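You operate a simulated robot arm through the tools that you are given. There is no shell and no other tool.

You are at the controls of a simulated robot arm. One attempt, no reset.

## Task
Jog a bottle up to the gate and stand it in the grey cup.
Fine: the bottle nearest the yellow gate by the table; shut that gate, hold the white button on the small box, open the gate once the bottle is there. Set down upright: amber flat bottle. Where these are worked on the way, their far stop is far enough and under half their travel is too little: yellow gate by the table.

It is judged by the outcome, as a careful person would: the job done as asked, and still so three seconds after it is handed in. It fails if anything else is knocked over, pushed out of place, dropped, spilled or broken.

## Robot
A 7-joint arm with a fingered hand, fixed in place. Base frame: the origin is at the foot of the arm, x ahead of it, y to its left, z up; the work surface is at about z = 950. Units: mm, rad, N and s.
With the tool pointing down near the work surface it reaches from about 280 to 700 mm from the base axis. Its first joint turns from -1.204 to 3.002 rad. Payload 3.4 kg.
Tool frame: the origin (TCP) lies between the finger pads and is the grasp point; the fingertips stand 25 mm ahead of it; z points along the fingers, y is the line along which they close. The gripper opens to 88 mm. The gripper's body begins 29 mm behind the TCP. The gripper is a hand of 5 fingers: y runs from the thumb to the fingers, the wrist lies at [-13, -97, -162] in the tool frame.
Orientation is that of the tool frame in the base frame, as a unit quaternion [w, x, y, z]. With the fingers straight down and the wrist toward the robot, the tool's x, y and z point along [0, 1, 0], [1, 0, 0] and [0, 0, -1] of the base frame.

## Interface
- The arm moves only by the tool nudge_tool. Its argument "targets" is a list of rows, each an object (a shift or turn left out is 0) with "angular": the turn, a rotation vector about the tool's x, y, z in degrees, a list of three; "slide": the shift along the tool's x, y, z in mm, a list of three. In form: [{"angular": [rx, ry, rz], "slide": [tx, ty, tz]}, ...]. A call has 1 to 20 rows; each row shifts and turns the commanded pose from where the row before left it, along the tool's axes as they then stand. A row lasts 0.2 s, in which the tool goes at most 50 mm and 0.15 rad; a call with a longer step from one row to the next is refused whole. Where a pose cannot be reached the arm comes as near as it can. A force on the tool above 70 N (or 10 N above the force at the start of the call, whichever is more), or a blocked arm, ends the call early, and 0.2 s more pass. In this call time passes only in rows, and 0.2 s behind the last. It gives the time, the measured TCP pose, the force on the tool (base axes), the opening and the grip force at its end, in the units of the frame above (readings bear some noise), with the torque about the TCP (base axes, N m) and any sound that the robot's microphone picked up, and new pictures: "show" is both (left out), scene, wrist or none.
- Cameras (640 x 400 px; columns grow to the right, rows downward): "scene" is fixed at [220.1, -499.9, 1614.4]; the picture's right is [0.84, -0.54, 0.00], its down [-0.47, -0.72, -0.51] and it looks along [0.27, 0.42, -0.86] (base axes); focal length 289 px, centre (320, 200). "wrist" rides on the gripper at [59, -79, -105] in the tool frame; the picture's right is [-0.73, 0.32, -0.61], its down [-0.62, -0.68, 0.38] and it looks along [-0.29, 0.66, 0.70] (tool axes); focal length 234 px, centre (320, 200). There is no depth. A picture from a camera that has moved, and an enlarged one, comes with that camera's place and axes in the base frame and with its lens.
- lift_body(by): slides the trunk up (or, below 0, down) by that many mm; the arm rides with it, the base frame stays. It gives what a move gives, with no picture.
- finger_targets(index, middle, ring, little, thumb_bend, thumb_turn): sets how far each is bent, from 0 (flat) to 100 (curled in); at 30 the hand is open as for a grip, at 70 the pads meet at the TCP. One left out holds its place. A second passes; each finger stops where it meets its share of the squeeze, and holds until it gets a number again. It is the only way to open and close the hand. It gives what a move gives, with no picture; readings hold the bend of each and the force on index, middle, ring, little, thumb and palm. thumb_turn goes from beside the hand (0) to across from the fingers (100), as for a grip.
- enlarge(camera, box): a new picture of the part [left, top, right, bottom] of that camera's present view, enlarged. The clock stands still meanwhile.
- sign_off(): hands the job in; it is judged then, once.

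Nothing tells you positions but the pictures and the camera data. Unless the task says otherwise, let go and move clear before handing in.

The tools are called after "Request:" as a command line: name --argument value ..., lists and objects as JSON in quotes. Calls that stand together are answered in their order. nudge_tool: Moves the arm, as the interface text tells. Its arguments: {"type":"object","properties":{"targets":{"type":"array"},"show":{"type":"string","enum":["both","scene","wrist","none"]}},"required":["targets"]} The other tools are called the same way: lift_body (by) slides the trunk up or down; finger_targets (index, middle, ring, little, thumb_bend, thumb_turn) moves the fingers one by one; enlarge (camera, box) takes an enlarged picture of a part of a camera's view; sign_off () hands the job in.

At the start:

```text
time_s: 0.0
position: [338.5, -204.9, 1322.2]
tcp_rot: [0.0, 0.708, 0.707, 0.001]
force: [0.1, -0.1, 0.3]
ft_torque: [0.01, -0.01, 0.0]
gripper_width: 87.8
grasp_force: 0.1
shape: jaw
bend: [30.0, 30.0, 30.0, 30.0, 30.0, 98.0]
finger forces: [0.0, 0.0, 0.0, 0.0, 0.0, 0.1]
trunk travel left (down, up): [-800.0, 140.0]
```

scene: 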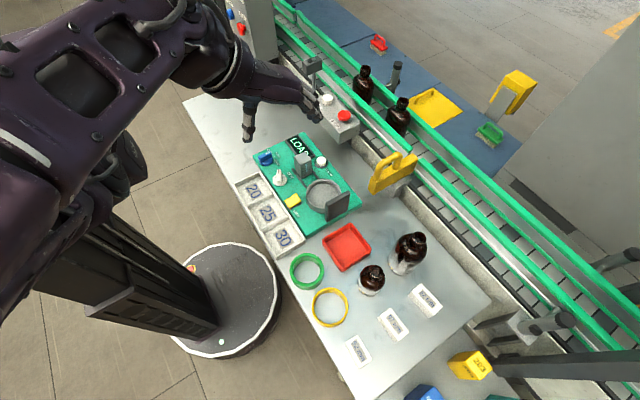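
wrist: 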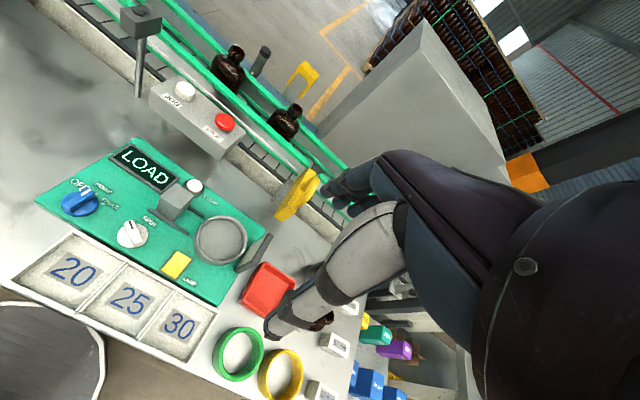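

I see a workbench with a green capping station (grey round cup), a small box with white and red buttons, a yellow gate beside a conveyor carrying brown bottles. I'll look closer before moving.

Request:
enlarge --camera "scene" --box '[220, 40, 460, 190]'

Request:
enlarge --camera "scene" --box '[230, 120, 470, 270]'

Request:
enlarge --camera "wrist" --box '[100, 0, 380, 175]'

Request:
enlarge --camera "wrist" --box '[20, 120, 340, 320]'

```text
2.67 times, centred on (340, 115) of scene
camera zoom: at [220.1, -499.9, 1614.4], right [0.84, -0.54, 0.0], down [-0.47, -0.72, -0.51], along [0.27, 0.42, -0.86], focal length 770 px, centre (267, 427)
```

zoom: 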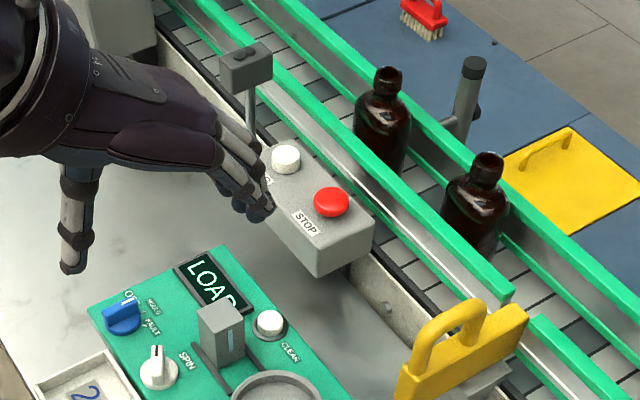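

```text
2.67 times, centred on (350, 195) of scene
camera zoom: at [220.1, -499.9, 1614.4], right [0.84, -0.54, 0.0], down [-0.47, -0.72, -0.51], along [0.27, 0.42, -0.86], focal length 770 px, centre (240, 213)
```

zoom: 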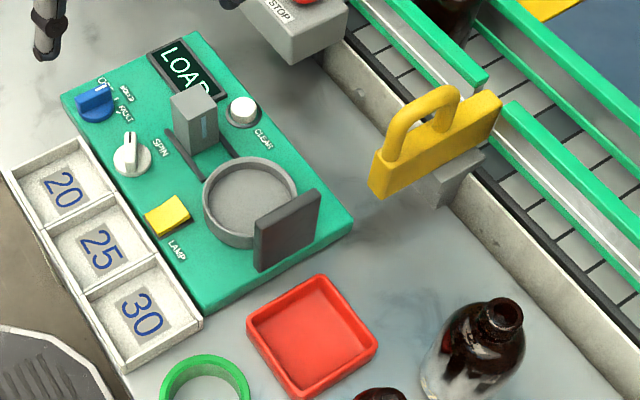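

```text
2.29 times, centred on (240, 88) of wrist
camera zoom: at [259.6, -145.4, 1428.1], right [0.32, -0.73, 0.61], down [-0.68, -0.62, -0.38], along [0.66, -0.29, -0.7], focal length 535 px, centre (503, 457)
```

zoom: 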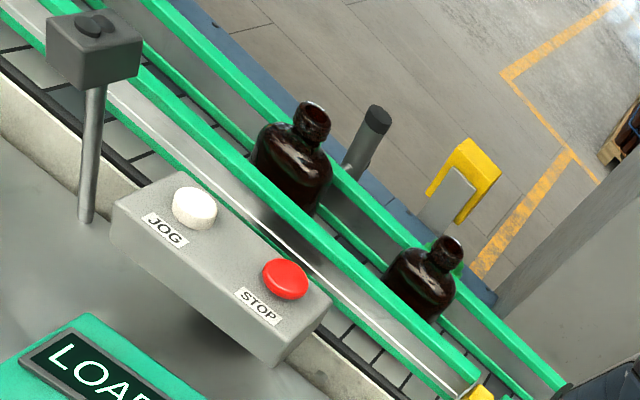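

```text
2.00 times, centred on (180, 220) of wrist
camera zoom: at [259.6, -145.4, 1428.1], right [0.32, -0.73, 0.61], down [-0.68, -0.62, -0.38], along [0.66, -0.29, -0.7], focal length 468 px, centre (600, 160)
```

zoom: 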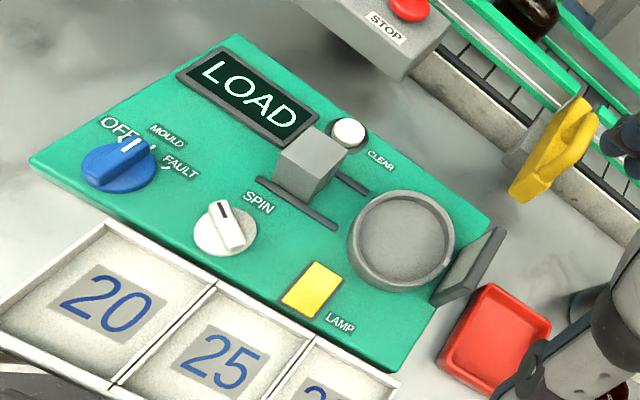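

I can place things roughly: conveyor runs along y at x≈703, the gate handle is near (610,-238), the JOG button near (586,28,1067), the cup near (435,-185). I'll enlarge key parts more to refine the shapes.

Request:
enlarge --camera "scene" --box '[340, 130, 440, 210]'

Request:
enlarge --camera "scene" --box '[340, 55, 440, 135]'

Request:
enlarge --camera "scene" --box '[280, 50, 380, 130]'

Request:
enlarge --camera "wrist" --box '[200, 30, 360, 130]'

Request:
enlarge --camera "wrist" --box '[250, 130, 410, 230]'

Request:
enlarge --camera "scene" --box '[270, 140, 370, 220]'

Request:
enlarge --camera "scene" --box '[300, 200, 500, 360]'

```text
5.00 times, centred on (390, 170) of scene
camera zoom: at [220.1, -499.9, 1614.4], right [0.84, -0.54, 0.0], down [-0.47, -0.72, -0.51], along [0.27, 0.42, -0.86], focal length 1444 px, centre (-30, 350)
```

zoom: 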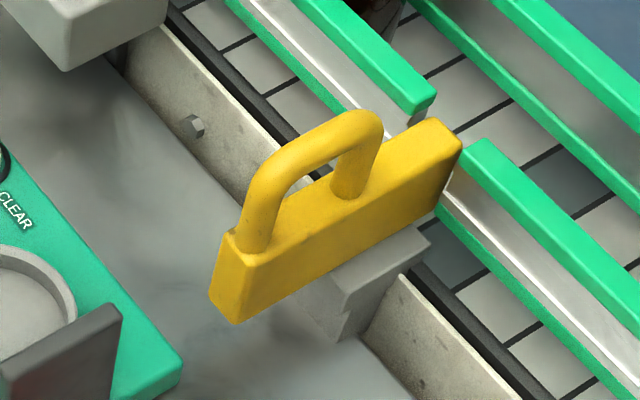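

```text
5.00 times, centred on (390, 95) of scene
camera zoom: at [220.1, -499.9, 1614.4], right [0.84, -0.54, 0.0], down [-0.47, -0.72, -0.51], along [0.27, 0.42, -0.86], focal length 1444 px, centre (-30, 725)
```

zoom: 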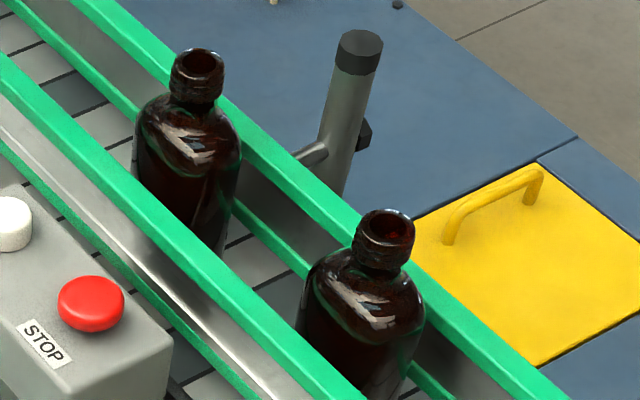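

```text
5.00 times, centred on (330, 90) of scene
camera zoom: at [220.1, -499.9, 1614.4], right [0.84, -0.54, 0.0], down [-0.47, -0.72, -0.51], along [0.27, 0.42, -0.86], focal length 1444 px, centre (270, 750)
```

zoom: 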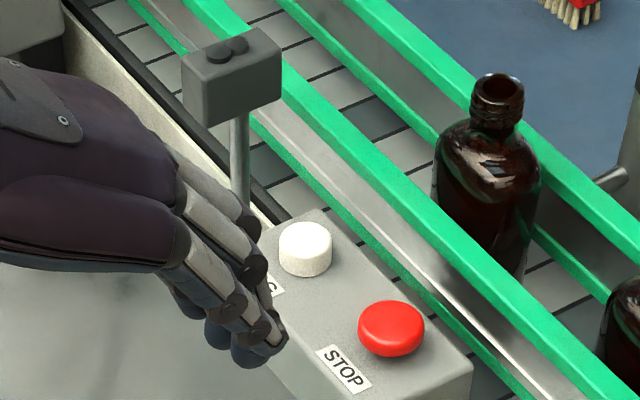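

```text
4.00 times, centred on (280, 80) of wrist
camera zoom: at [259.6, -145.4, 1428.1], right [0.32, -0.73, 0.61], down [-0.68, -0.62, -0.38], along [0.66, -0.29, -0.7], focal length 937 px, centre (480, 680)
```

zoom: 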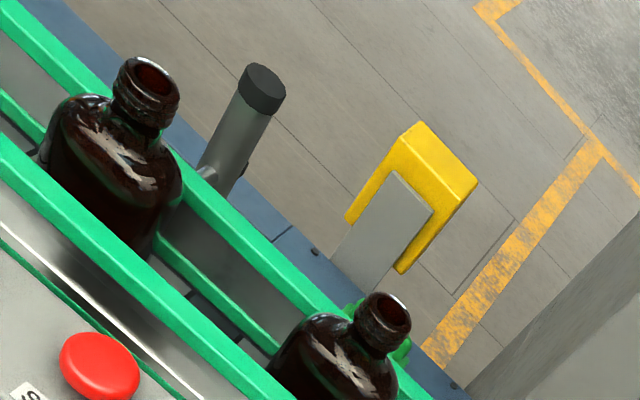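

```text
4.00 times, centred on (330, 180) of wrist
camera zoom: at [259.6, -145.4, 1428.1], right [0.32, -0.73, 0.61], down [-0.68, -0.62, -0.38], along [0.66, -0.29, -0.7], focal length 937 px, centre (280, 280)
```

zoom: 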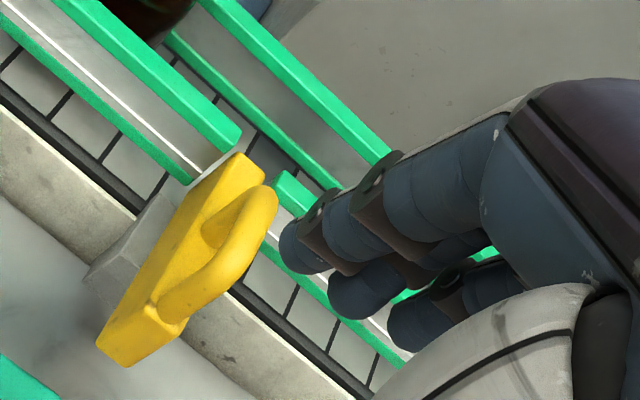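

```text
5.00 times, centred on (320, 180) of scene
camera zoom: at [220.1, -499.9, 1614.4], right [0.84, -0.54, 0.0], down [-0.47, -0.72, -0.51], along [0.27, 0.42, -0.86], focal length 1444 px, centre (320, 300)
```

zoom: 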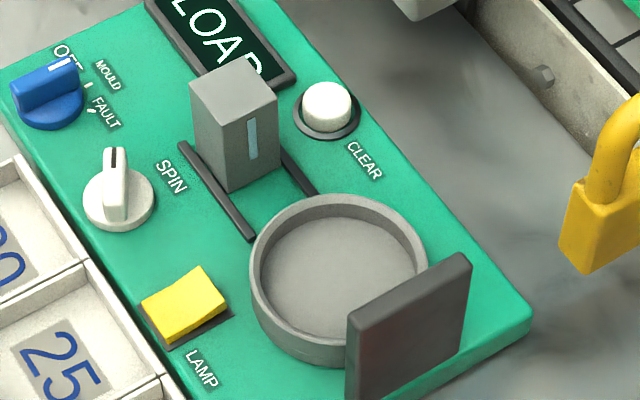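

```text
2.50 times, centred on (400, 280) of scene
camera zoom: at [220.1, -499.9, 1614.4], right [0.84, -0.54, 0.0], down [-0.47, -0.72, -0.51], along [0.27, 0.42, -0.86], focal length 722 px, centre (120, 0)
```

zoom: 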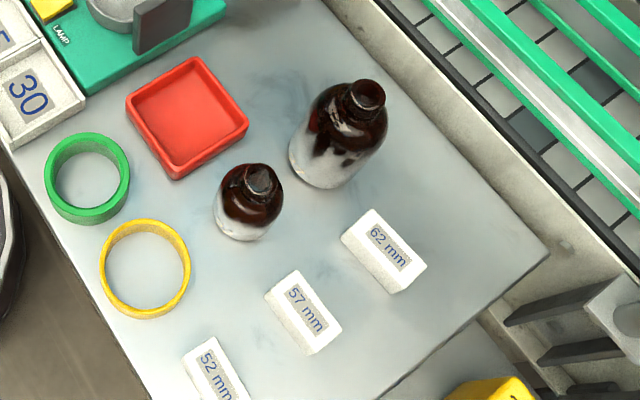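

The gate is a yellow block (top z≈1063, x≈526–658, y≈-252) with a loop handle up to z≈1117; the nearest bottle stands at about (703,-132) with its neck top at z≈1119. I'll first move above the gate, then turn the hand 90° so I can pinch the handle sideways and stay clear of the bottle later.

Request:
nudge_tool --targets '[{"slide": [-9.4, 40, 18]}, {"slide": [-9.4, 40, 18]}, {"slide": [-9.4, 40, 18]}, {"slide": [-9.4, 40, 18]}, {"slide": [-9.4, 40, 18]}]' --show "both"

```text
time_s: 1.2
position: [540.2, -249.5, 1232.9]
tcp_rot: [-0.001, 0.708, 0.707, 0.001]
force: [-0.1, -0.2, -0.1]
ft_torque: [0.01, 0.0, -0.01]
gripper_width: 87.9
grasp_force: 0.1
shape: jaw
bend: [30.0, 30.0, 30.0, 30.0, 30.0, 98.0]
finger forces: [0.0, 0.1, 0.0, 0.0, 0.0, 0.1]
trunk travel left (down, up): [-800.0, 140.0]
camera wrist: at [461.4, -190.4, 1338.1], right [0.32, -0.73, 0.61], down [-0.68, -0.62, -0.38], along [0.66, -0.29, -0.7], focal length 234 px, centre (320, 200)
```

scene: 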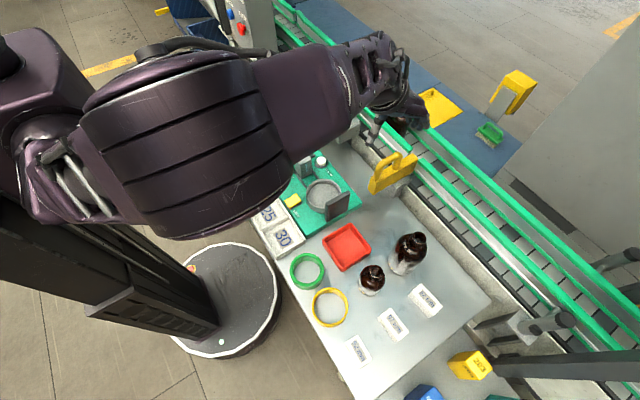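
wrist: 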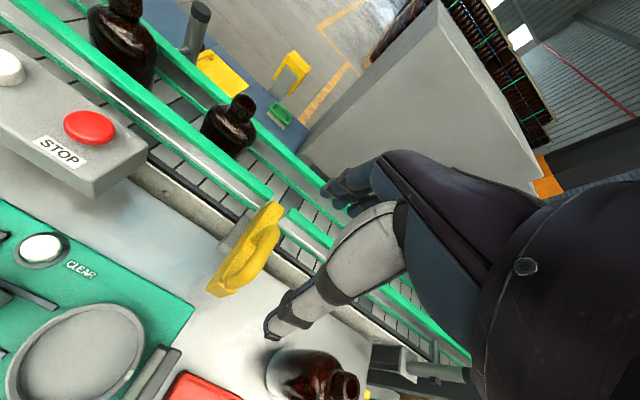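

The arm follows well, with the hand above the gate side. I'll use this closer wrist view to refine the gate and bottle positions.

Request:
enlarge --camera "wrist" --box '[180, 180, 340, 280]'

Request:
enlarge --camera "wrist" --box '[160, 60, 320, 160]'

```text
4.00 times, centred on (260, 230) of wrist
camera zoom: at [461.4, -190.4, 1338.1], right [0.32, -0.73, 0.61], down [-0.68, -0.62, -0.38], along [0.66, -0.29, -0.7], focal length 937 px, centre (560, 80)
```

zoom: 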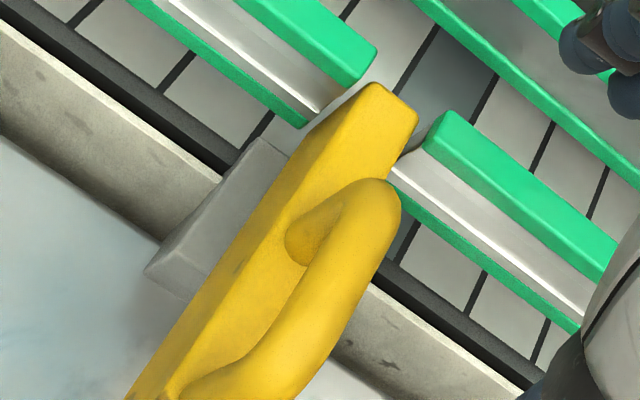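

```text
4.00 times, centred on (240, 110) of wrist
camera zoom: at [461.4, -190.4, 1338.1], right [0.32, -0.73, 0.61], down [-0.68, -0.62, -0.38], along [0.66, -0.29, -0.7], focal length 937 px, centre (640, 560)
```

zoom: 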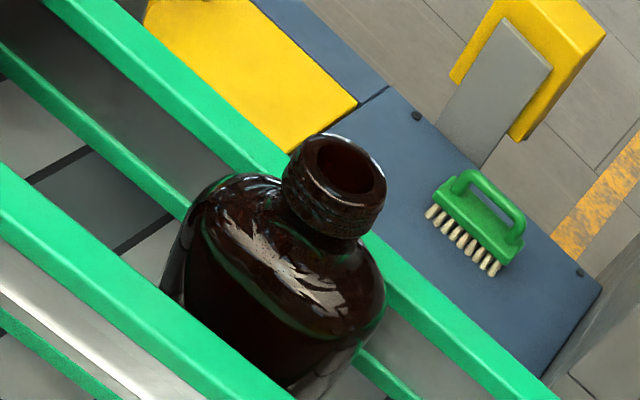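

The gate's centreline is y≈-250, block end x≈660, and the handle spans x≈530–607 up to z≈1117. Now I'll turn the hand 90° about its vertical axis so thumb and fingers straddle the handle across y.

Request:
nudge_tool --targets '[{"angular": [0, 0, 8.2]}, {"angular": [0, 0, 8.2]}, {"angular": [0, 0, 8.2]}, {"angular": [0, 0, 8.2]}, {"angular": [0, 0, 8.2]}, {"angular": [0, 0, 8.2]}, {"angular": [0, 0, 8.2]}, {"angular": [0, 0, 8.2]}, {"angular": [0, 0, 8.2]}, {"angular": [0, 0, 8.2]}, {"angular": [0, 0, 8]}]' --show "both"

```text
time_s: 3.6
position: [500.4, -318.8, 1200.8]
tcp_rot: [-0.003, 1.0, -0.002, 0.003]
force: [-0.3, 0.7, -0.3]
ft_torque: [0.02, -0.01, -0.01]
gripper_width: 87.9
grasp_force: 0.0
shape: jaw
bend: [30.0, 30.0, 30.0, 30.0, 30.0, 98.0]
finger forces: [0.0, 0.0, 0.1, 0.1, 0.0, 0.0]
out of reach, approached as far as the arm can: row 8, 9, 10, 11
trunk travel left (down, up): [-800.0, 140.0]
camera wrist: at [558.5, -240.0, 1307.0], right [-0.73, -0.33, 0.6], down [-0.62, 0.68, -0.38], along [-0.29, -0.65, -0.7], focal length 234 px, centre (320, 200)
```

scene: 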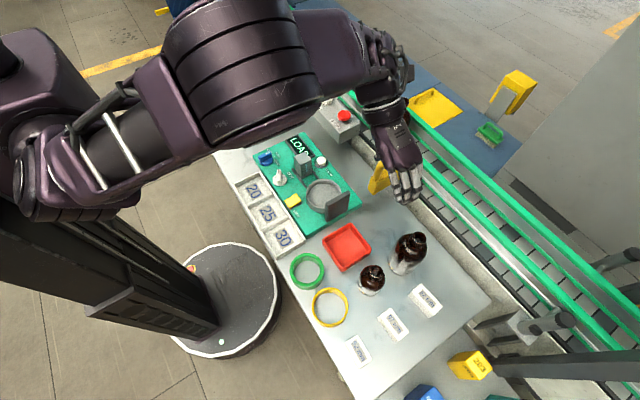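
wrist: 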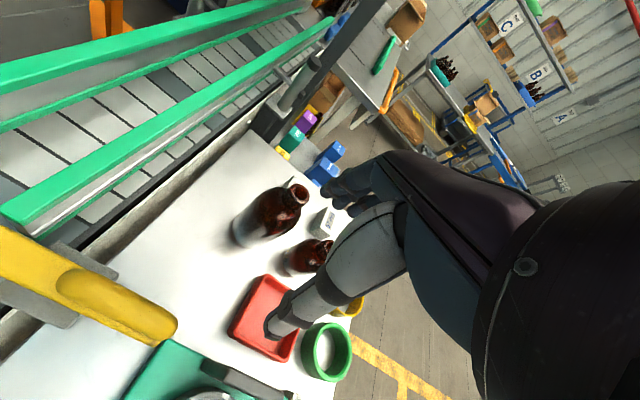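

With a full 90° turn the arm runs out of reach and drifted to (500,-319). I'll turn back to about 56°, which it could hold; thumb and fingers will still straddle the handle diagonally with the fingers on the side away from the bottle.

Request:
nudge_tool --targets '[{"angular": [0, 0, -8.5]}, {"angular": [0, 0, -8.5]}, {"angular": [0, 0, -8.5]}, {"angular": [0, 0, -8.5]}, {"angular": [0, 0, -3]}]' --show "wrist"

```text
time_s: 4.8
position: [499.2, -318.1, 1200.2]
tcp_rot: [-0.001, 0.948, 0.317, 0.001]
force: [-0.3, 0.3, -0.1]
ft_torque: [0.0, 0.01, 0.02]
gripper_width: 88.1
grasp_force: 0.1
shape: jaw
bend: [30.0, 30.0, 30.0, 30.0, 30.0, 98.0]
finger forces: [0.0, 0.0, 0.0, 0.1, 0.0, 0.0]
trunk travel left (down, up): [-800.0, 140.0]
camera wrist: at [498.8, -220.0, 1306.4], right [-0.39, -0.7, 0.61], down [-0.91, 0.17, -0.38], along [0.16, -0.7, -0.7], focal length 234 px, centre (320, 200)
```

wrist: 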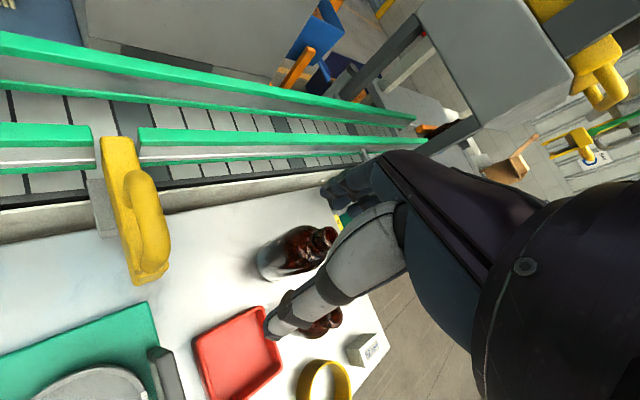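

The hand is now turned 53° at (499,-318,1200). I'll slide it over the handle centre at about (568,-250), staying high.

Request:
nudge_tool --targets '[{"slide": [32, -4.3, 0]}, {"slide": [32, -4.3, 0]}, {"slide": [32, -4.3, 0]}]' --show "both"

```text
time_s: 5.6
position: [570.8, -250.3, 1198.9]
tcp_rot: [-0.002, 0.949, 0.317, 0.0]
force: [-0.5, 0.5, -0.4]
ft_torque: [0.03, 0.0, 0.03]
gripper_width: 87.6
grasp_force: 0.1
shape: jaw
bend: [30.0, 30.0, 30.0, 30.0, 30.0, 98.0]
finger forces: [0.0, 0.0, 0.1, 0.1, 0.1, 0.1]
trunk travel left (down, up): [-800.0, 140.0]
camera wrist: at [569.8, -152.3, 1304.8], right [-0.39, -0.69, 0.61], down [-0.91, 0.17, -0.38], along [0.16, -0.7, -0.7], focal length 234 px, centre (320, 200)
```

scene: 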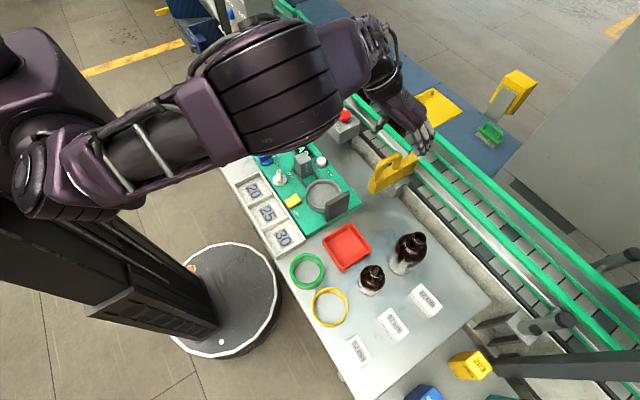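
wrist: 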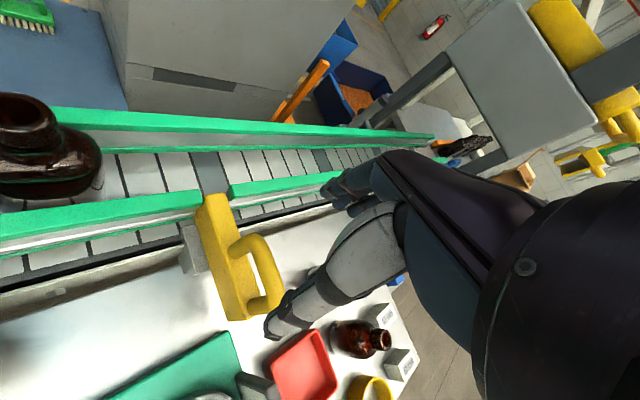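

I'm above the handle in a reachable orientation. I'll descend so the fingertips straddle the handle, stopping first at about z=1110 to check.

Request:
nudge_tool --targets '[{"slide": [0, 0, 30]}, {"slide": [0, 0, 30]}, {"slide": [0, 0, 28]}]' --show "both"

```text
time_s: 6.4
position: [568.5, -251.7, 1111.8]
tcp_rot: [-0.001, 0.948, 0.317, 0.001]
force: [0.3, 0.5, 0.2]
ft_torque: [-0.01, 0.01, -0.01]
gripper_width: 87.7
grasp_force: 0.0
shape: jaw
bend: [30.0, 30.0, 30.0, 30.0, 30.0, 98.0]
finger forces: [0.0, 0.0, 0.0, 0.1, 0.0, 0.0]
trunk travel left (down, up): [-800.0, 140.0]
camera wrist: at [569.0, -151.7, 1217.8], right [-0.39, -0.69, 0.61], down [-0.91, 0.17, -0.38], along [0.16, -0.7, -0.7], focal length 234 px, centre (320, 200)
```

scene: 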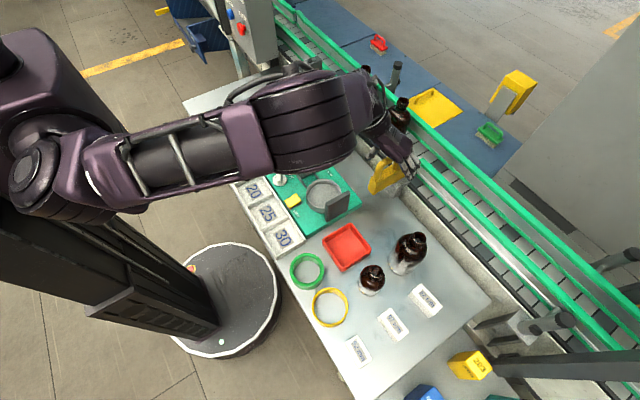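
wrist: 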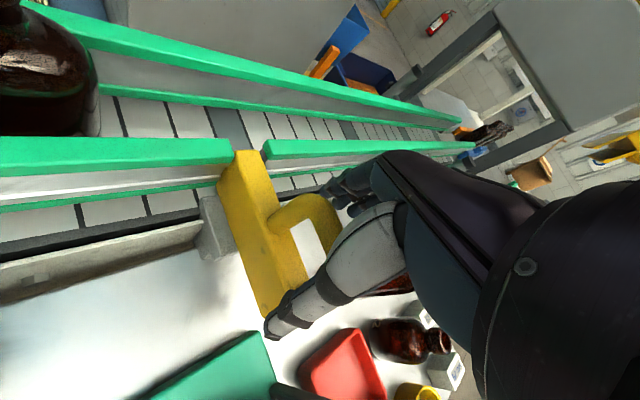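

Request:
nudge_tool --targets '[{"slide": [0, 0, 12]}]' --show "both"

Request:
enlarge --camera "scene" --box '[330, 110, 458, 190]'

Request:
enlarge --camera "wrist" --box '[200, 130, 440, 340]'

```text
time_s: 6.8
position: [569.3, -250.6, 1100.2]
tcp_rot: [-0.001, 0.949, 0.316, 0.001]
force: [-0.4, 0.1, 0.5]
ft_torque: [0.03, 0.0, 0.0]
gripper_width: 87.6
grasp_force: 0.0
shape: jaw
bend: [30.0, 30.0, 30.0, 30.0, 30.0, 98.0]
finger forces: [0.1, 0.0, 0.0, 0.0, 0.0, 0.0]
trunk travel left (down, up): [-800.0, 140.0]
camera wrist: at [568.5, -151.5, 1205.7], right [-0.39, -0.69, 0.61], down [-0.91, 0.17, -0.38], along [0.16, -0.7, -0.7], focal length 234 px, centre (320, 200)
```

scene: 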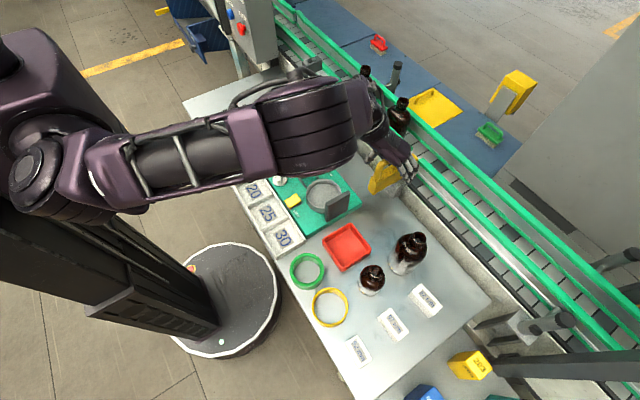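
wrist: 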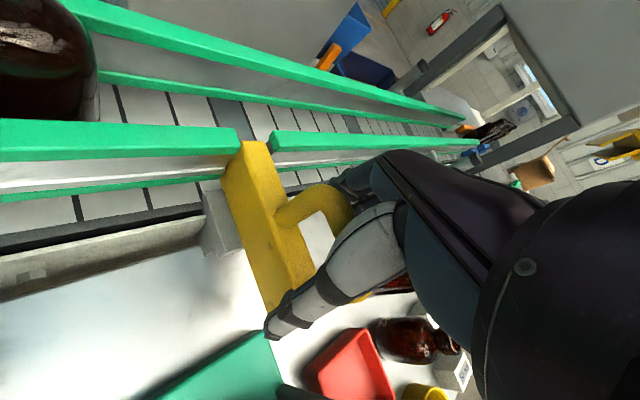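

```text
5.00 times, centred on (394, 150) of scene
camera zoom: at [220.1, -499.9, 1614.4], right [0.84, -0.54, 0.0], down [-0.47, -0.72, -0.51], along [0.27, 0.42, -0.86], focal length 1444 px, centre (-50, 450)
```

zoom: 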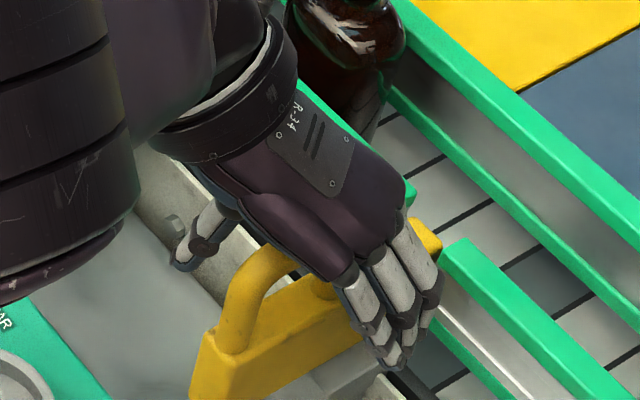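

```text
1.90 times, centred on (320, 235) of wrist
camera zoom: at [568.5, -151.5, 1205.7], right [-0.39, -0.69, 0.61], down [-0.91, 0.17, -0.38], along [0.16, -0.7, -0.7], focal length 446 px, centre (320, 133)
```

zoom: 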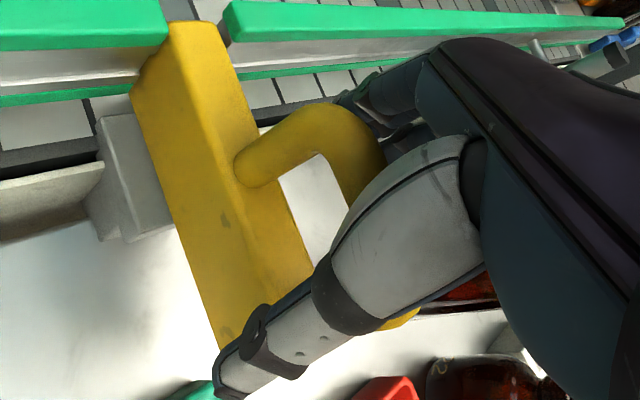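

Thumb and fingers now straddle the handle with no contact. I'll close the hand on it.

Request:
finger_targets --index 65 --middle 65 --ring 65 --little 65 --thumb_bend 65

Request:
enlarge --camera "scene" --box '[330, 110, 458, 190]'

Request:
enlarge --camera "wrist" --box '[200, 130, 440, 340]'

```text
time_s: 7.8
position: [568.8, -250.6, 1101.5]
tcp_rot: [-0.001, 0.949, 0.317, 0.001]
force: [0.9, -0.1, -1.2]
ft_torque: [0.01, 0.03, -0.02]
gripper_width: 10.4
grasp_force: 0.5
shape: fingers
bend: [64.0, 65.0, 65.0, 65.0, 65.0, 98.0]
finger forces: [1.0, 0.0, 0.1, 0.0, 0.1, 0.0]
trunk travel left (down, up): [-800.0, 140.0]
```

```text
5.00 times, centred on (394, 150) of scene
camera zoom: at [220.1, -499.9, 1614.4], right [0.84, -0.54, 0.0], down [-0.47, -0.72, -0.51], along [0.27, 0.42, -0.86], focal length 1444 px, centre (-50, 450)
```

zoom: 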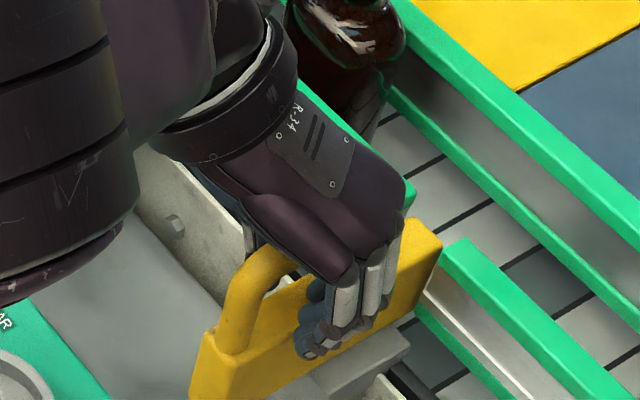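

```text
1.90 times, centred on (320, 235) of wrist
camera zoom: at [568.2, -151.9, 1205.8], right [-0.39, -0.69, 0.61], down [-0.91, 0.17, -0.38], along [0.16, -0.7, -0.7], focal length 446 px, centre (320, 133)
```

zoom: 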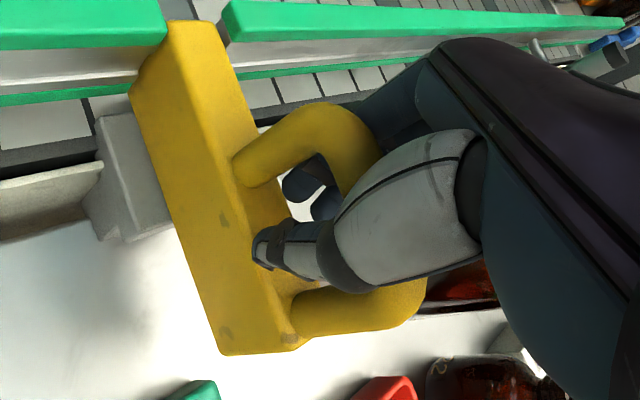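

Thumb and fingers meet inside the loop, so I have positive engagement in both directions. Now I'll firm the grip slightly and push the gate toward the belt (+x).

Request:
finger_targets --index 70 --middle 70 --ring 70 --little 70 --thumb_bend 70

Request:
nudge_tool --targets '[{"slide": [8, 6, 0]}, {"slide": [8, 6, 0]}, {"slide": [8, 6, 0]}, {"slide": [8, 6, 0]}]' --show "both"

```text
time_s: 8.8
position: [569.5, -251.4, 1100.7]
tcp_rot: [-0.001, 0.949, 0.316, 0.0]
force: [0.8, -2.8, -0.3]
ft_torque: [0.03, 0.03, -0.03]
gripper_width: 0.5
grasp_force: 1.7
shape: fingers
bend: [68.0, 70.0, 70.0, 70.0, 70.0, 98.0]
finger forces: [3.0, 0.0, 0.0, 0.0, 0.0, 0.0]
trunk travel left (down, up): [-800.0, 140.0]
```

```text
time_s: 9.8
position: [591.5, -258.1, 1113.8]
tcp_rot: [-0.001, 0.948, 0.319, 0.0]
force: [-0.7, 9.5, -10.1]
ft_torque: [-0.22, -0.08, -0.06]
gripper_width: 7.4
grasp_force: 5.1
shape: fingers
bend: [70.0, 70.0, 70.0, 70.0, 63.0, 95.0]
finger forces: [0.2, 0.0, 0.0, 0.0, 10.5, 0.0]
out of reach, approached as far as the arm can: row 1, 2, 3, 4
trunk travel left (down, up): [-800.0, 140.0]
camera wrist: at [590.3, -160.3, 1219.7], right [-0.38, -0.7, 0.61], down [-0.91, 0.17, -0.38], along [0.17, -0.7, -0.7], focal length 234 px, centre (320, 200)
```

scene: 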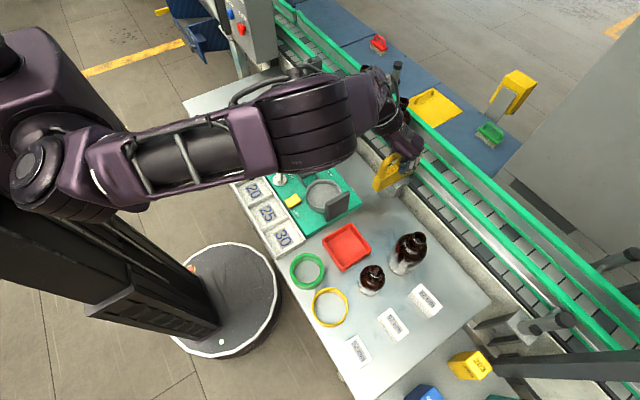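
wrist: 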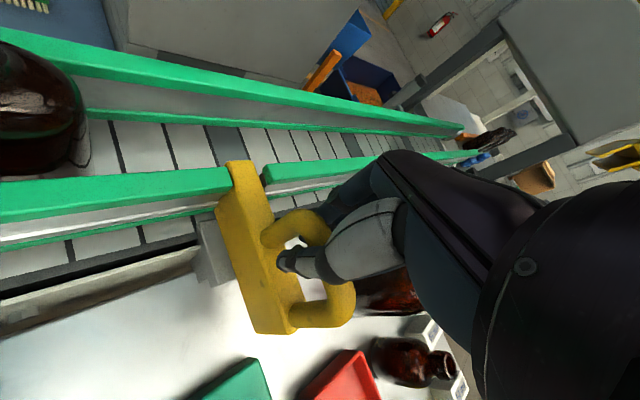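

The push started, but in this orientation the arm hit its reach limit (it rose and drifted). I'll release the handle, lift clear, and try a forward tilt to gain reach.

Request:
finger_targets --index 30 --middle 30 --ring 30 --little 30 --thumb_bend 30

Request:
nudge_tool --targets '[{"slide": [0, 0, -25]}, {"slide": [0, 0, -25]}, {"slide": [0, 0, -25]}]' --show "both"

Request:
enlarge --camera "scene" --box '[330, 110, 458, 190]'

```text
time_s: 10.8
position: [589.0, -263.3, 1114.6]
tcp_rot: [-0.002, 0.949, 0.316, 0.001]
force: [0.4, 1.4, -0.6]
ft_torque: [0.04, 0.0, 0.01]
gripper_width: 84.2
grasp_force: 0.1
shape: fingers
bend: [30.0, 30.0, 30.0, 30.0, 30.0, 97.0]
finger forces: [0.0, 0.0, 0.0, 0.1, 0.0, 0.0]
trunk travel left (down, up): [-800.0, 140.0]
```

```text
time_s: 11.6
position: [587.1, -263.9, 1189.5]
tcp_rot: [0.001, 0.949, 0.316, 0.0]
force: [-0.2, -0.3, 0.1]
ft_torque: [-0.01, 0.02, 0.01]
gripper_width: 84.4
grasp_force: 0.2
shape: fingers
bend: [30.0, 30.0, 30.0, 30.0, 30.0, 97.0]
finger forces: [0.0, 0.0, 0.0, 0.0, 0.1, 0.0]
trunk travel left (down, up): [-800.0, 140.0]
camera wrist: at [587.5, -165.1, 1294.9], right [-0.39, -0.69, 0.61], down [-0.91, 0.17, -0.38], along [0.16, -0.7, -0.7], focal length 234 px, centre (320, 200)
```

scene: 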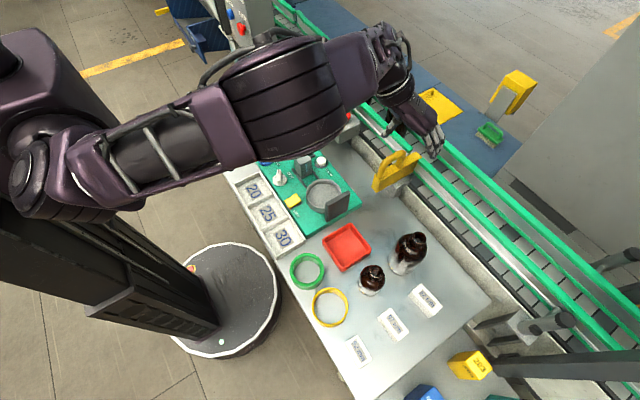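
wrist: 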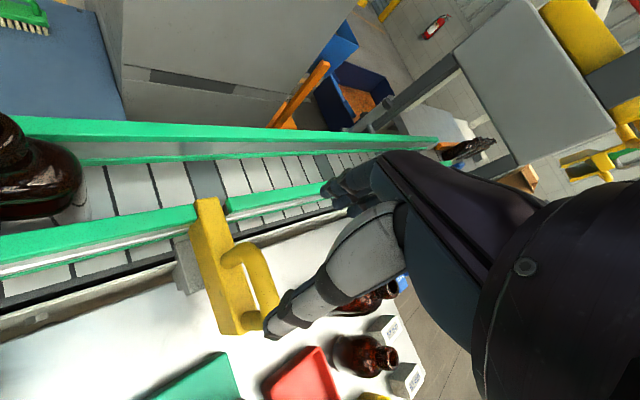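

```text
5.00 times, centred on (394, 150) of scene
camera zoom: at [220.1, -499.9, 1614.4], right [0.84, -0.54, 0.0], down [-0.47, -0.72, -0.51], along [0.27, 0.42, -0.86], focal length 1444 px, centre (-50, 450)
```

zoom: 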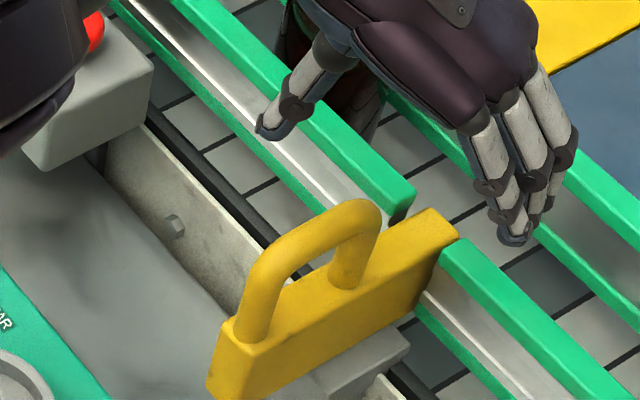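

The gate moved only about 10 mm. In free space I'll test how far this orientation reaches toward +x at this height.

Request:
nudge_tool --targets '[{"slide": [12.8, 9.6, 0]}, {"slide": [12.8, 9.6, 0]}, {"slide": [12.8, 9.6, 0]}, {"slide": [12.8, 9.6, 0]}, {"slide": [12.8, 9.6, 0]}]' --show "none"

```text
time_s: 12.8
position: [631.3, -280.1, 1199.2]
tcp_rot: [0.0, 0.949, 0.316, 0.001]
force: [0.4, 0.5, 0.2]
ft_torque: [0.01, 0.04, 0.0]
gripper_width: 84.6
grasp_force: 0.0
shape: fingers
bend: [30.0, 30.0, 30.0, 30.0, 30.0, 97.0]
finger forces: [0.0, 0.1, 0.0, 0.0, 0.1, 0.1]
out of reach, approached as far as the arm can: row 3, 4, 5
trunk travel left (down, up): [-800.0, 140.0]
```

Reach improves with height relative to the trunk (about x=620 at z≈1190 versus 570 at z≈1100), so lowering the trunk should help. I'll test how far it reaches a bit higher first.

Request:
nudge_tool --targets '[{"slide": [-10, 0, -30]}, {"slide": [-10, 0, -30]}, {"slide": [0, -16, -40]}, {"slide": [16, 12, 0]}, {"slide": [16, 12, 0]}, {"slide": [16, 12, 0]}, {"slide": [16, 12, 0]}]' --show "scene"

```text
time_s: 14.4
position: [639.3, -307.4, 1276.6]
tcp_rot: [-0.001, 0.948, 0.317, 0.003]
force: [0.7, 1.0, -0.2]
ft_torque: [0.0, 0.0, -0.03]
gripper_width: 84.8
grasp_force: 0.1
shape: fingers
bend: [30.0, 30.0, 30.0, 30.0, 30.0, 97.0]
finger forces: [0.0, 0.0, 0.1, 0.1, 0.0, 0.0]
out of reach, approached as far as the arm can: row 4, 5, 6, 7
trunk travel left (down, up): [-800.0, 140.0]
```

scene: 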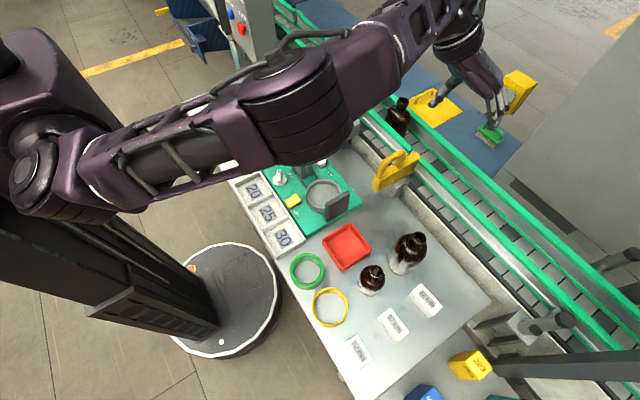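

Fitting these limits, the shoulder sits around z≈1640, so the arm is reaching steeply down. I'll pull the hand up and back, then lower the trunk by about 200 mm to gain forward reach.

Request:
nudge_tool --targets '[{"slide": [-8.3, -21.8, -29]}, {"slide": [-8.3, -21.8, -29]}, {"slide": [-8.3, -21.8, -29]}, {"slide": [-8.3, -21.8, -29]}]' --show "none"

Request:
lift_body --by -200

Request:
nudge_tool --targets '[{"slide": [0, 0, -1]}]' --show "both"

```text
time_s: 15.4
position: [534.3, -283.0, 1371.9]
tcp_rot: [-0.001, 0.948, 0.317, 0.003]
force: [-0.1, -0.2, 0.5]
ft_torque: [0.01, -0.01, 0.01]
gripper_width: 84.4
grasp_force: 0.1
shape: fingers
bend: [30.0, 30.0, 30.0, 30.0, 30.0, 97.0]
finger forces: [0.0, 0.0, 0.0, 0.0, 0.0, 0.0]
out of reach, approached as far as the arm can: row 1, 2, 3, 4
trunk travel left (down, up): [-800.0, 140.0]
```

```text
time_s: 17.6
position: [538.9, -282.9, 1169.8]
tcp_rot: [-0.001, 0.948, 0.318, 0.003]
force: [0.0, 0.2, 0.4]
ft_torque: [0.0, 0.02, -0.03]
gripper_width: 84.5
grasp_force: 0.1
shape: fingers
bend: [30.0, 30.0, 30.0, 30.0, 30.0, 97.0]
finger forces: [0.1, 0.1, 0.1, 0.1, 0.0, 0.0]
trunk travel left (down, up): [-600.0, 340.0]
```

```text
time_s: 18.0
position: [538.9, -282.4, 1171.7]
tcp_rot: [-0.001, 0.948, 0.318, 0.003]
force: [-1.0, -0.4, -0.2]
ft_torque: [0.01, 0.03, -0.01]
gripper_width: 84.3
grasp_force: 0.1
shape: fingers
bend: [30.0, 30.0, 30.0, 30.0, 30.0, 97.0]
finger forces: [0.0, 0.0, 0.0, 0.0, 0.0, 0.1]
trunk travel left (down, up): [-600.0, 340.0]
camera wrist: at [537.5, -184.5, 1277.8], right [-0.39, -0.7, 0.6], down [-0.91, 0.17, -0.39], along [0.17, -0.7, -0.7], focal length 234 px, centre (320, 200)
```

scene: 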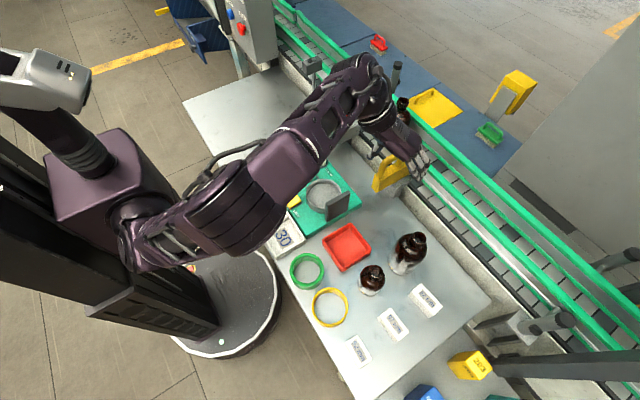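
wrist: 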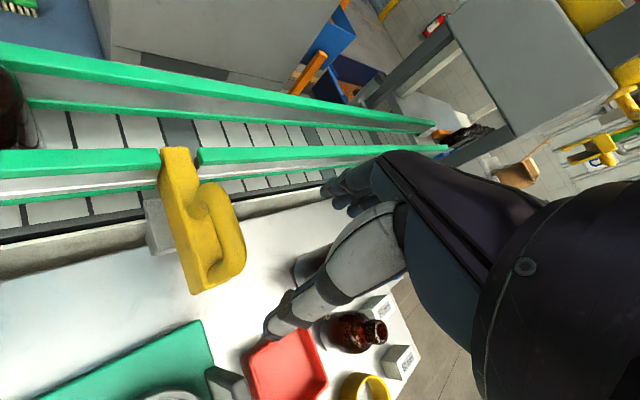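

The trunk is down 200 mm and the arm looks relaxed. I'll test reach by moving toward where the handle will be when shut, still above it.

Request:
nudge_tool --targets '[{"slide": [20, -10, 0]}, {"slide": [20, -5, 0]}, {"slide": [20, 6, 0]}, {"slide": [20, 14, 0]}, {"slide": [20, 15, 0]}]' --show "none"

```text
time_s: 19.2
position: [591.4, -287.1, 1135.4]
tcp_rot: [0.001, 0.947, 0.32, 0.006]
force: [-1.1, 2.2, 5.1]
ft_torque: [0.23, 0.18, -0.02]
gripper_width: 91.1
grasp_force: 2.4
shape: fingers
bend: [30.0, 30.0, 30.0, 30.0, 23.0, 97.0]
finger forces: [0.1, 0.0, 0.1, 0.1, 4.4, 0.1]
out of reach, approached as far as the arm can: row 1, 2, 3, 4, 5
trunk travel left (down, up): [-600.0, 340.0]
```

Lowering that far made it worse — the limit is the wrist angle, and the thumb has come to rest on the handle (4 N). I'll raise the trunk back by 110 mm to lift clear, then use a smaller turn (about 40°) and hook only the handle's near leg.

Request:
lift_body --by 110

Request:
nudge_tool --targets '[{"angular": [0, 0, -6]}, {"angular": [0, 0, -7]}]' --show "both"

Request:
enlarge --camera "scene" --box '[330, 110, 458, 190]'

```text
time_s: 20.6
position: [590.7, -289.0, 1243.3]
tcp_rot: [-0.002, 0.948, 0.319, 0.005]
force: [-0.2, 0.4, 0.5]
ft_torque: [-0.05, 0.0, 0.0]
gripper_width: 85.1
grasp_force: 0.2
shape: fingers
bend: [30.0, 30.0, 30.0, 30.0, 30.0, 97.0]
finger forces: [0.0, 0.0, 0.0, 0.1, 0.0, 0.0]
trunk travel left (down, up): [-710.0, 230.0]
```

```text
time_s: 21.2
position: [590.4, -290.2, 1244.3]
tcp_rot: [0.0, 0.905, 0.425, 0.006]
force: [-0.4, 0.4, -0.5]
ft_torque: [-0.01, -0.02, 0.03]
gripper_width: 85.1
grasp_force: 0.2
shape: fingers
bend: [30.0, 30.0, 30.0, 30.0, 30.0, 97.0]
finger forces: [0.0, 0.0, 0.0, 0.1, 0.0, 0.0]
trunk travel left (down, up): [-710.0, 230.0]
camera wrist: at [566.3, -194.0, 1349.3], right [-0.22, -0.77, 0.6], down [-0.92, -0.04, -0.39], along [0.33, -0.64, -0.7], focal length 234 px, centre (320, 200)
```

scene: 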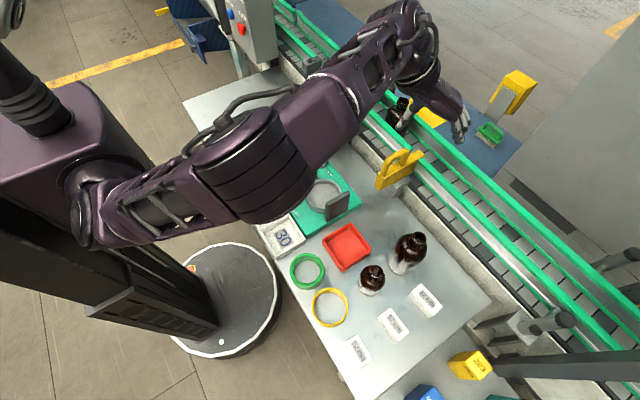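
wrist: 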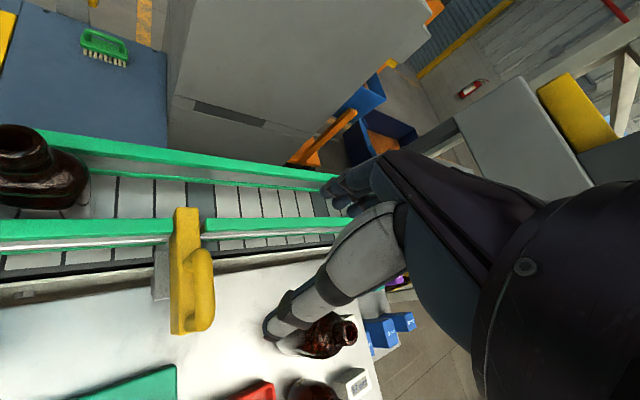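

```text
5.00 times, centred on (394, 150) of scene
camera zoom: at [220.1, -499.9, 1614.4], right [0.84, -0.54, 0.0], down [-0.47, -0.72, -0.51], along [0.27, 0.42, -0.86], focal length 1444 px, centre (-50, 450)
```

zoom: 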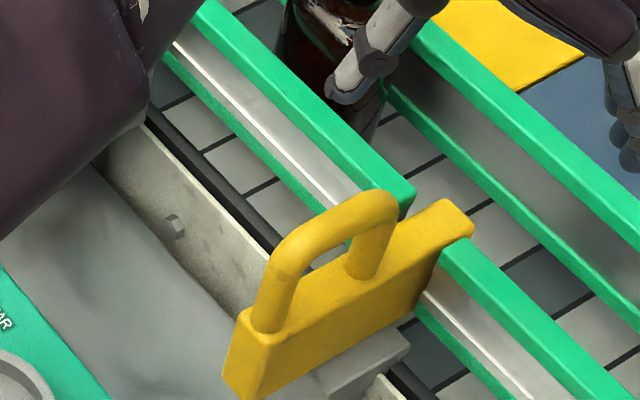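

The gate has shifted about 19 mm in total; its near leg is now around (556,-250). I'll move to (556,-267) at this 40° turn and come down to just above the handle to check clearance.

Request:
nudge_tool --targets '[{"slide": [-2, -21, 20]}, {"slide": [-2, -21, 24]}, {"slide": [0, 0, 25]}, {"slide": [0, 0, 25]}]' --show "both"

Request:
enlarge --camera "scene" --box '[330, 110, 458, 190]'

Request:
enlarge --camera "wrist" --box '[160, 130, 400, 340]'

```text
time_s: 22.2
position: [557.1, -266.0, 1148.3]
tcp_rot: [-0.001, 0.905, 0.425, 0.005]
force: [-0.5, 0.4, -0.4]
ft_torque: [0.01, 0.0, 0.01]
gripper_width: 85.3
grasp_force: 0.0
shape: fingers
bend: [30.0, 30.0, 30.0, 30.0, 30.0, 97.0]
finger forces: [0.0, 0.0, 0.1, 0.1, 0.0, 0.0]
trunk travel left (down, up): [-710.0, 230.0]
camera wrist: at [533.7, -170.4, 1254.2], right [-0.22, -0.77, 0.6], down [-0.92, -0.04, -0.39], along [0.33, -0.64, -0.7], focal length 234 px, centre (320, 200)
```

scene: 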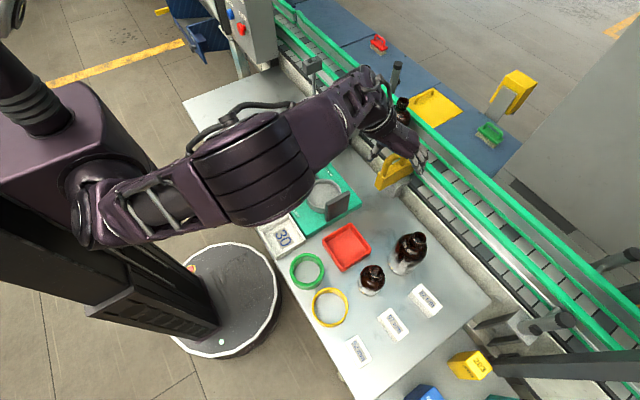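
wrist: 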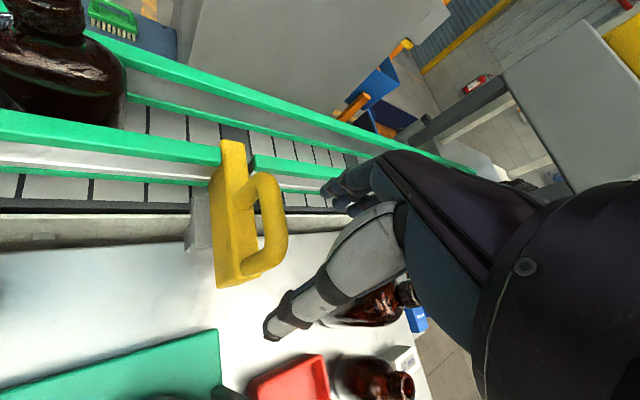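

```text
5.00 times, centred on (394, 150) of scene
camera zoom: at [220.1, -499.9, 1614.4], right [0.84, -0.54, 0.0], down [-0.47, -0.72, -0.51], along [0.27, 0.42, -0.86], focal length 1444 px, centre (-50, 450)
```

zoom: 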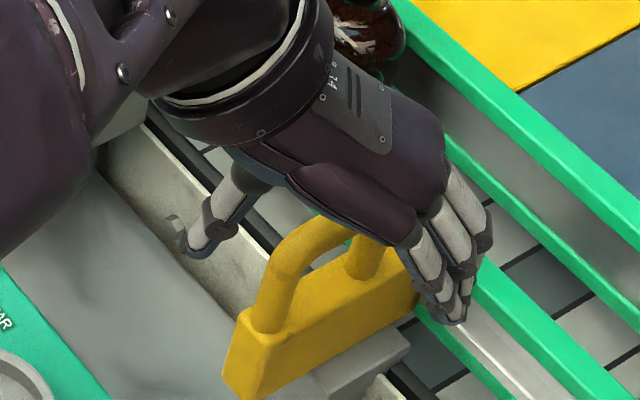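

```text
1.90 times, centred on (280, 235) of wrist
camera zoom: at [533.7, -170.4, 1254.2], right [-0.22, -0.77, 0.6], down [-0.92, -0.04, -0.39], along [0.33, -0.64, -0.7], focal length 446 px, centre (396, 133)
```

zoom: 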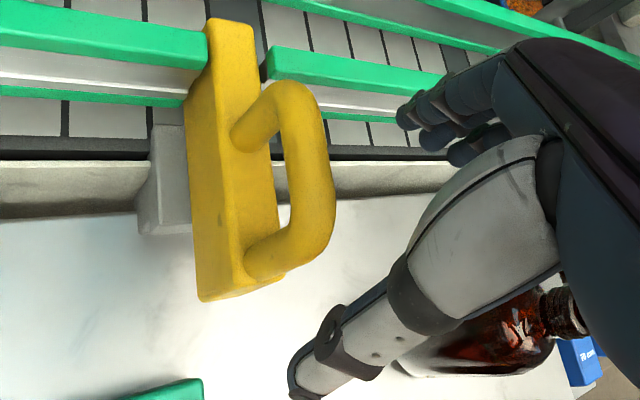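

Request:
nudge_tool --targets '[{"slide": [0, 0, 16]}, {"slide": [0, 0, 16]}, {"slide": [0, 0, 14]}]' --show "none"

Request:
enlarge --camera "scene" --box '[330, 110, 458, 190]'

Request:
enlarge --camera "wrist" --box '[160, 130, 400, 340]'

```text
time_s: 23.0
position: [558.0, -265.8, 1103.4]
tcp_rot: [-0.001, 0.905, 0.424, 0.005]
force: [-0.2, 1.2, 0.8]
ft_torque: [0.02, 0.0, -0.01]
gripper_width: 85.1
grasp_force: 0.1
shape: fingers
bend: [30.0, 30.0, 30.0, 30.0, 30.0, 97.0]
finger forces: [0.1, 0.0, 0.0, 0.0, 0.0, 0.1]
trunk travel left (down, up): [-710.0, 230.0]
```

```text
5.00 times, centred on (394, 150) of scene
camera zoom: at [220.1, -499.9, 1614.4], right [0.84, -0.54, 0.0], down [-0.47, -0.72, -0.51], along [0.27, 0.42, -0.86], focal length 1444 px, centre (-50, 450)
```

zoom: 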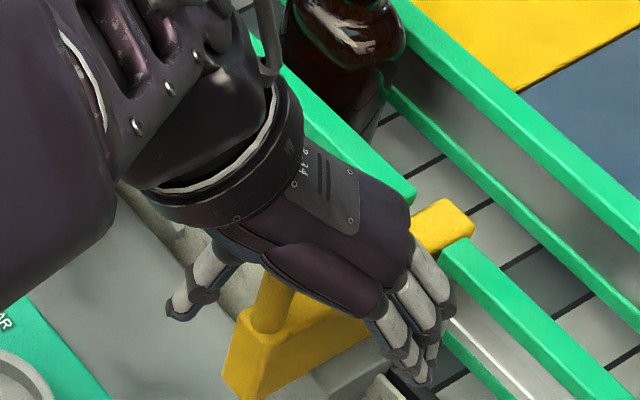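

```text
1.90 times, centred on (280, 235) of wrist
camera zoom: at [533.6, -169.9, 1208.4], right [-0.22, -0.77, 0.6], down [-0.92, -0.04, -0.39], along [0.32, -0.64, -0.7], focal length 446 px, centre (396, 133)
```

zoom: 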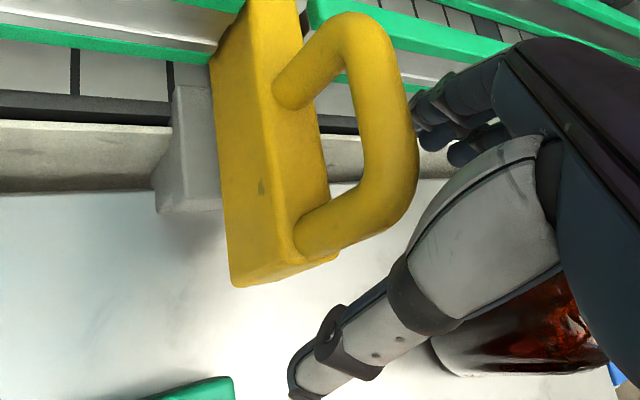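

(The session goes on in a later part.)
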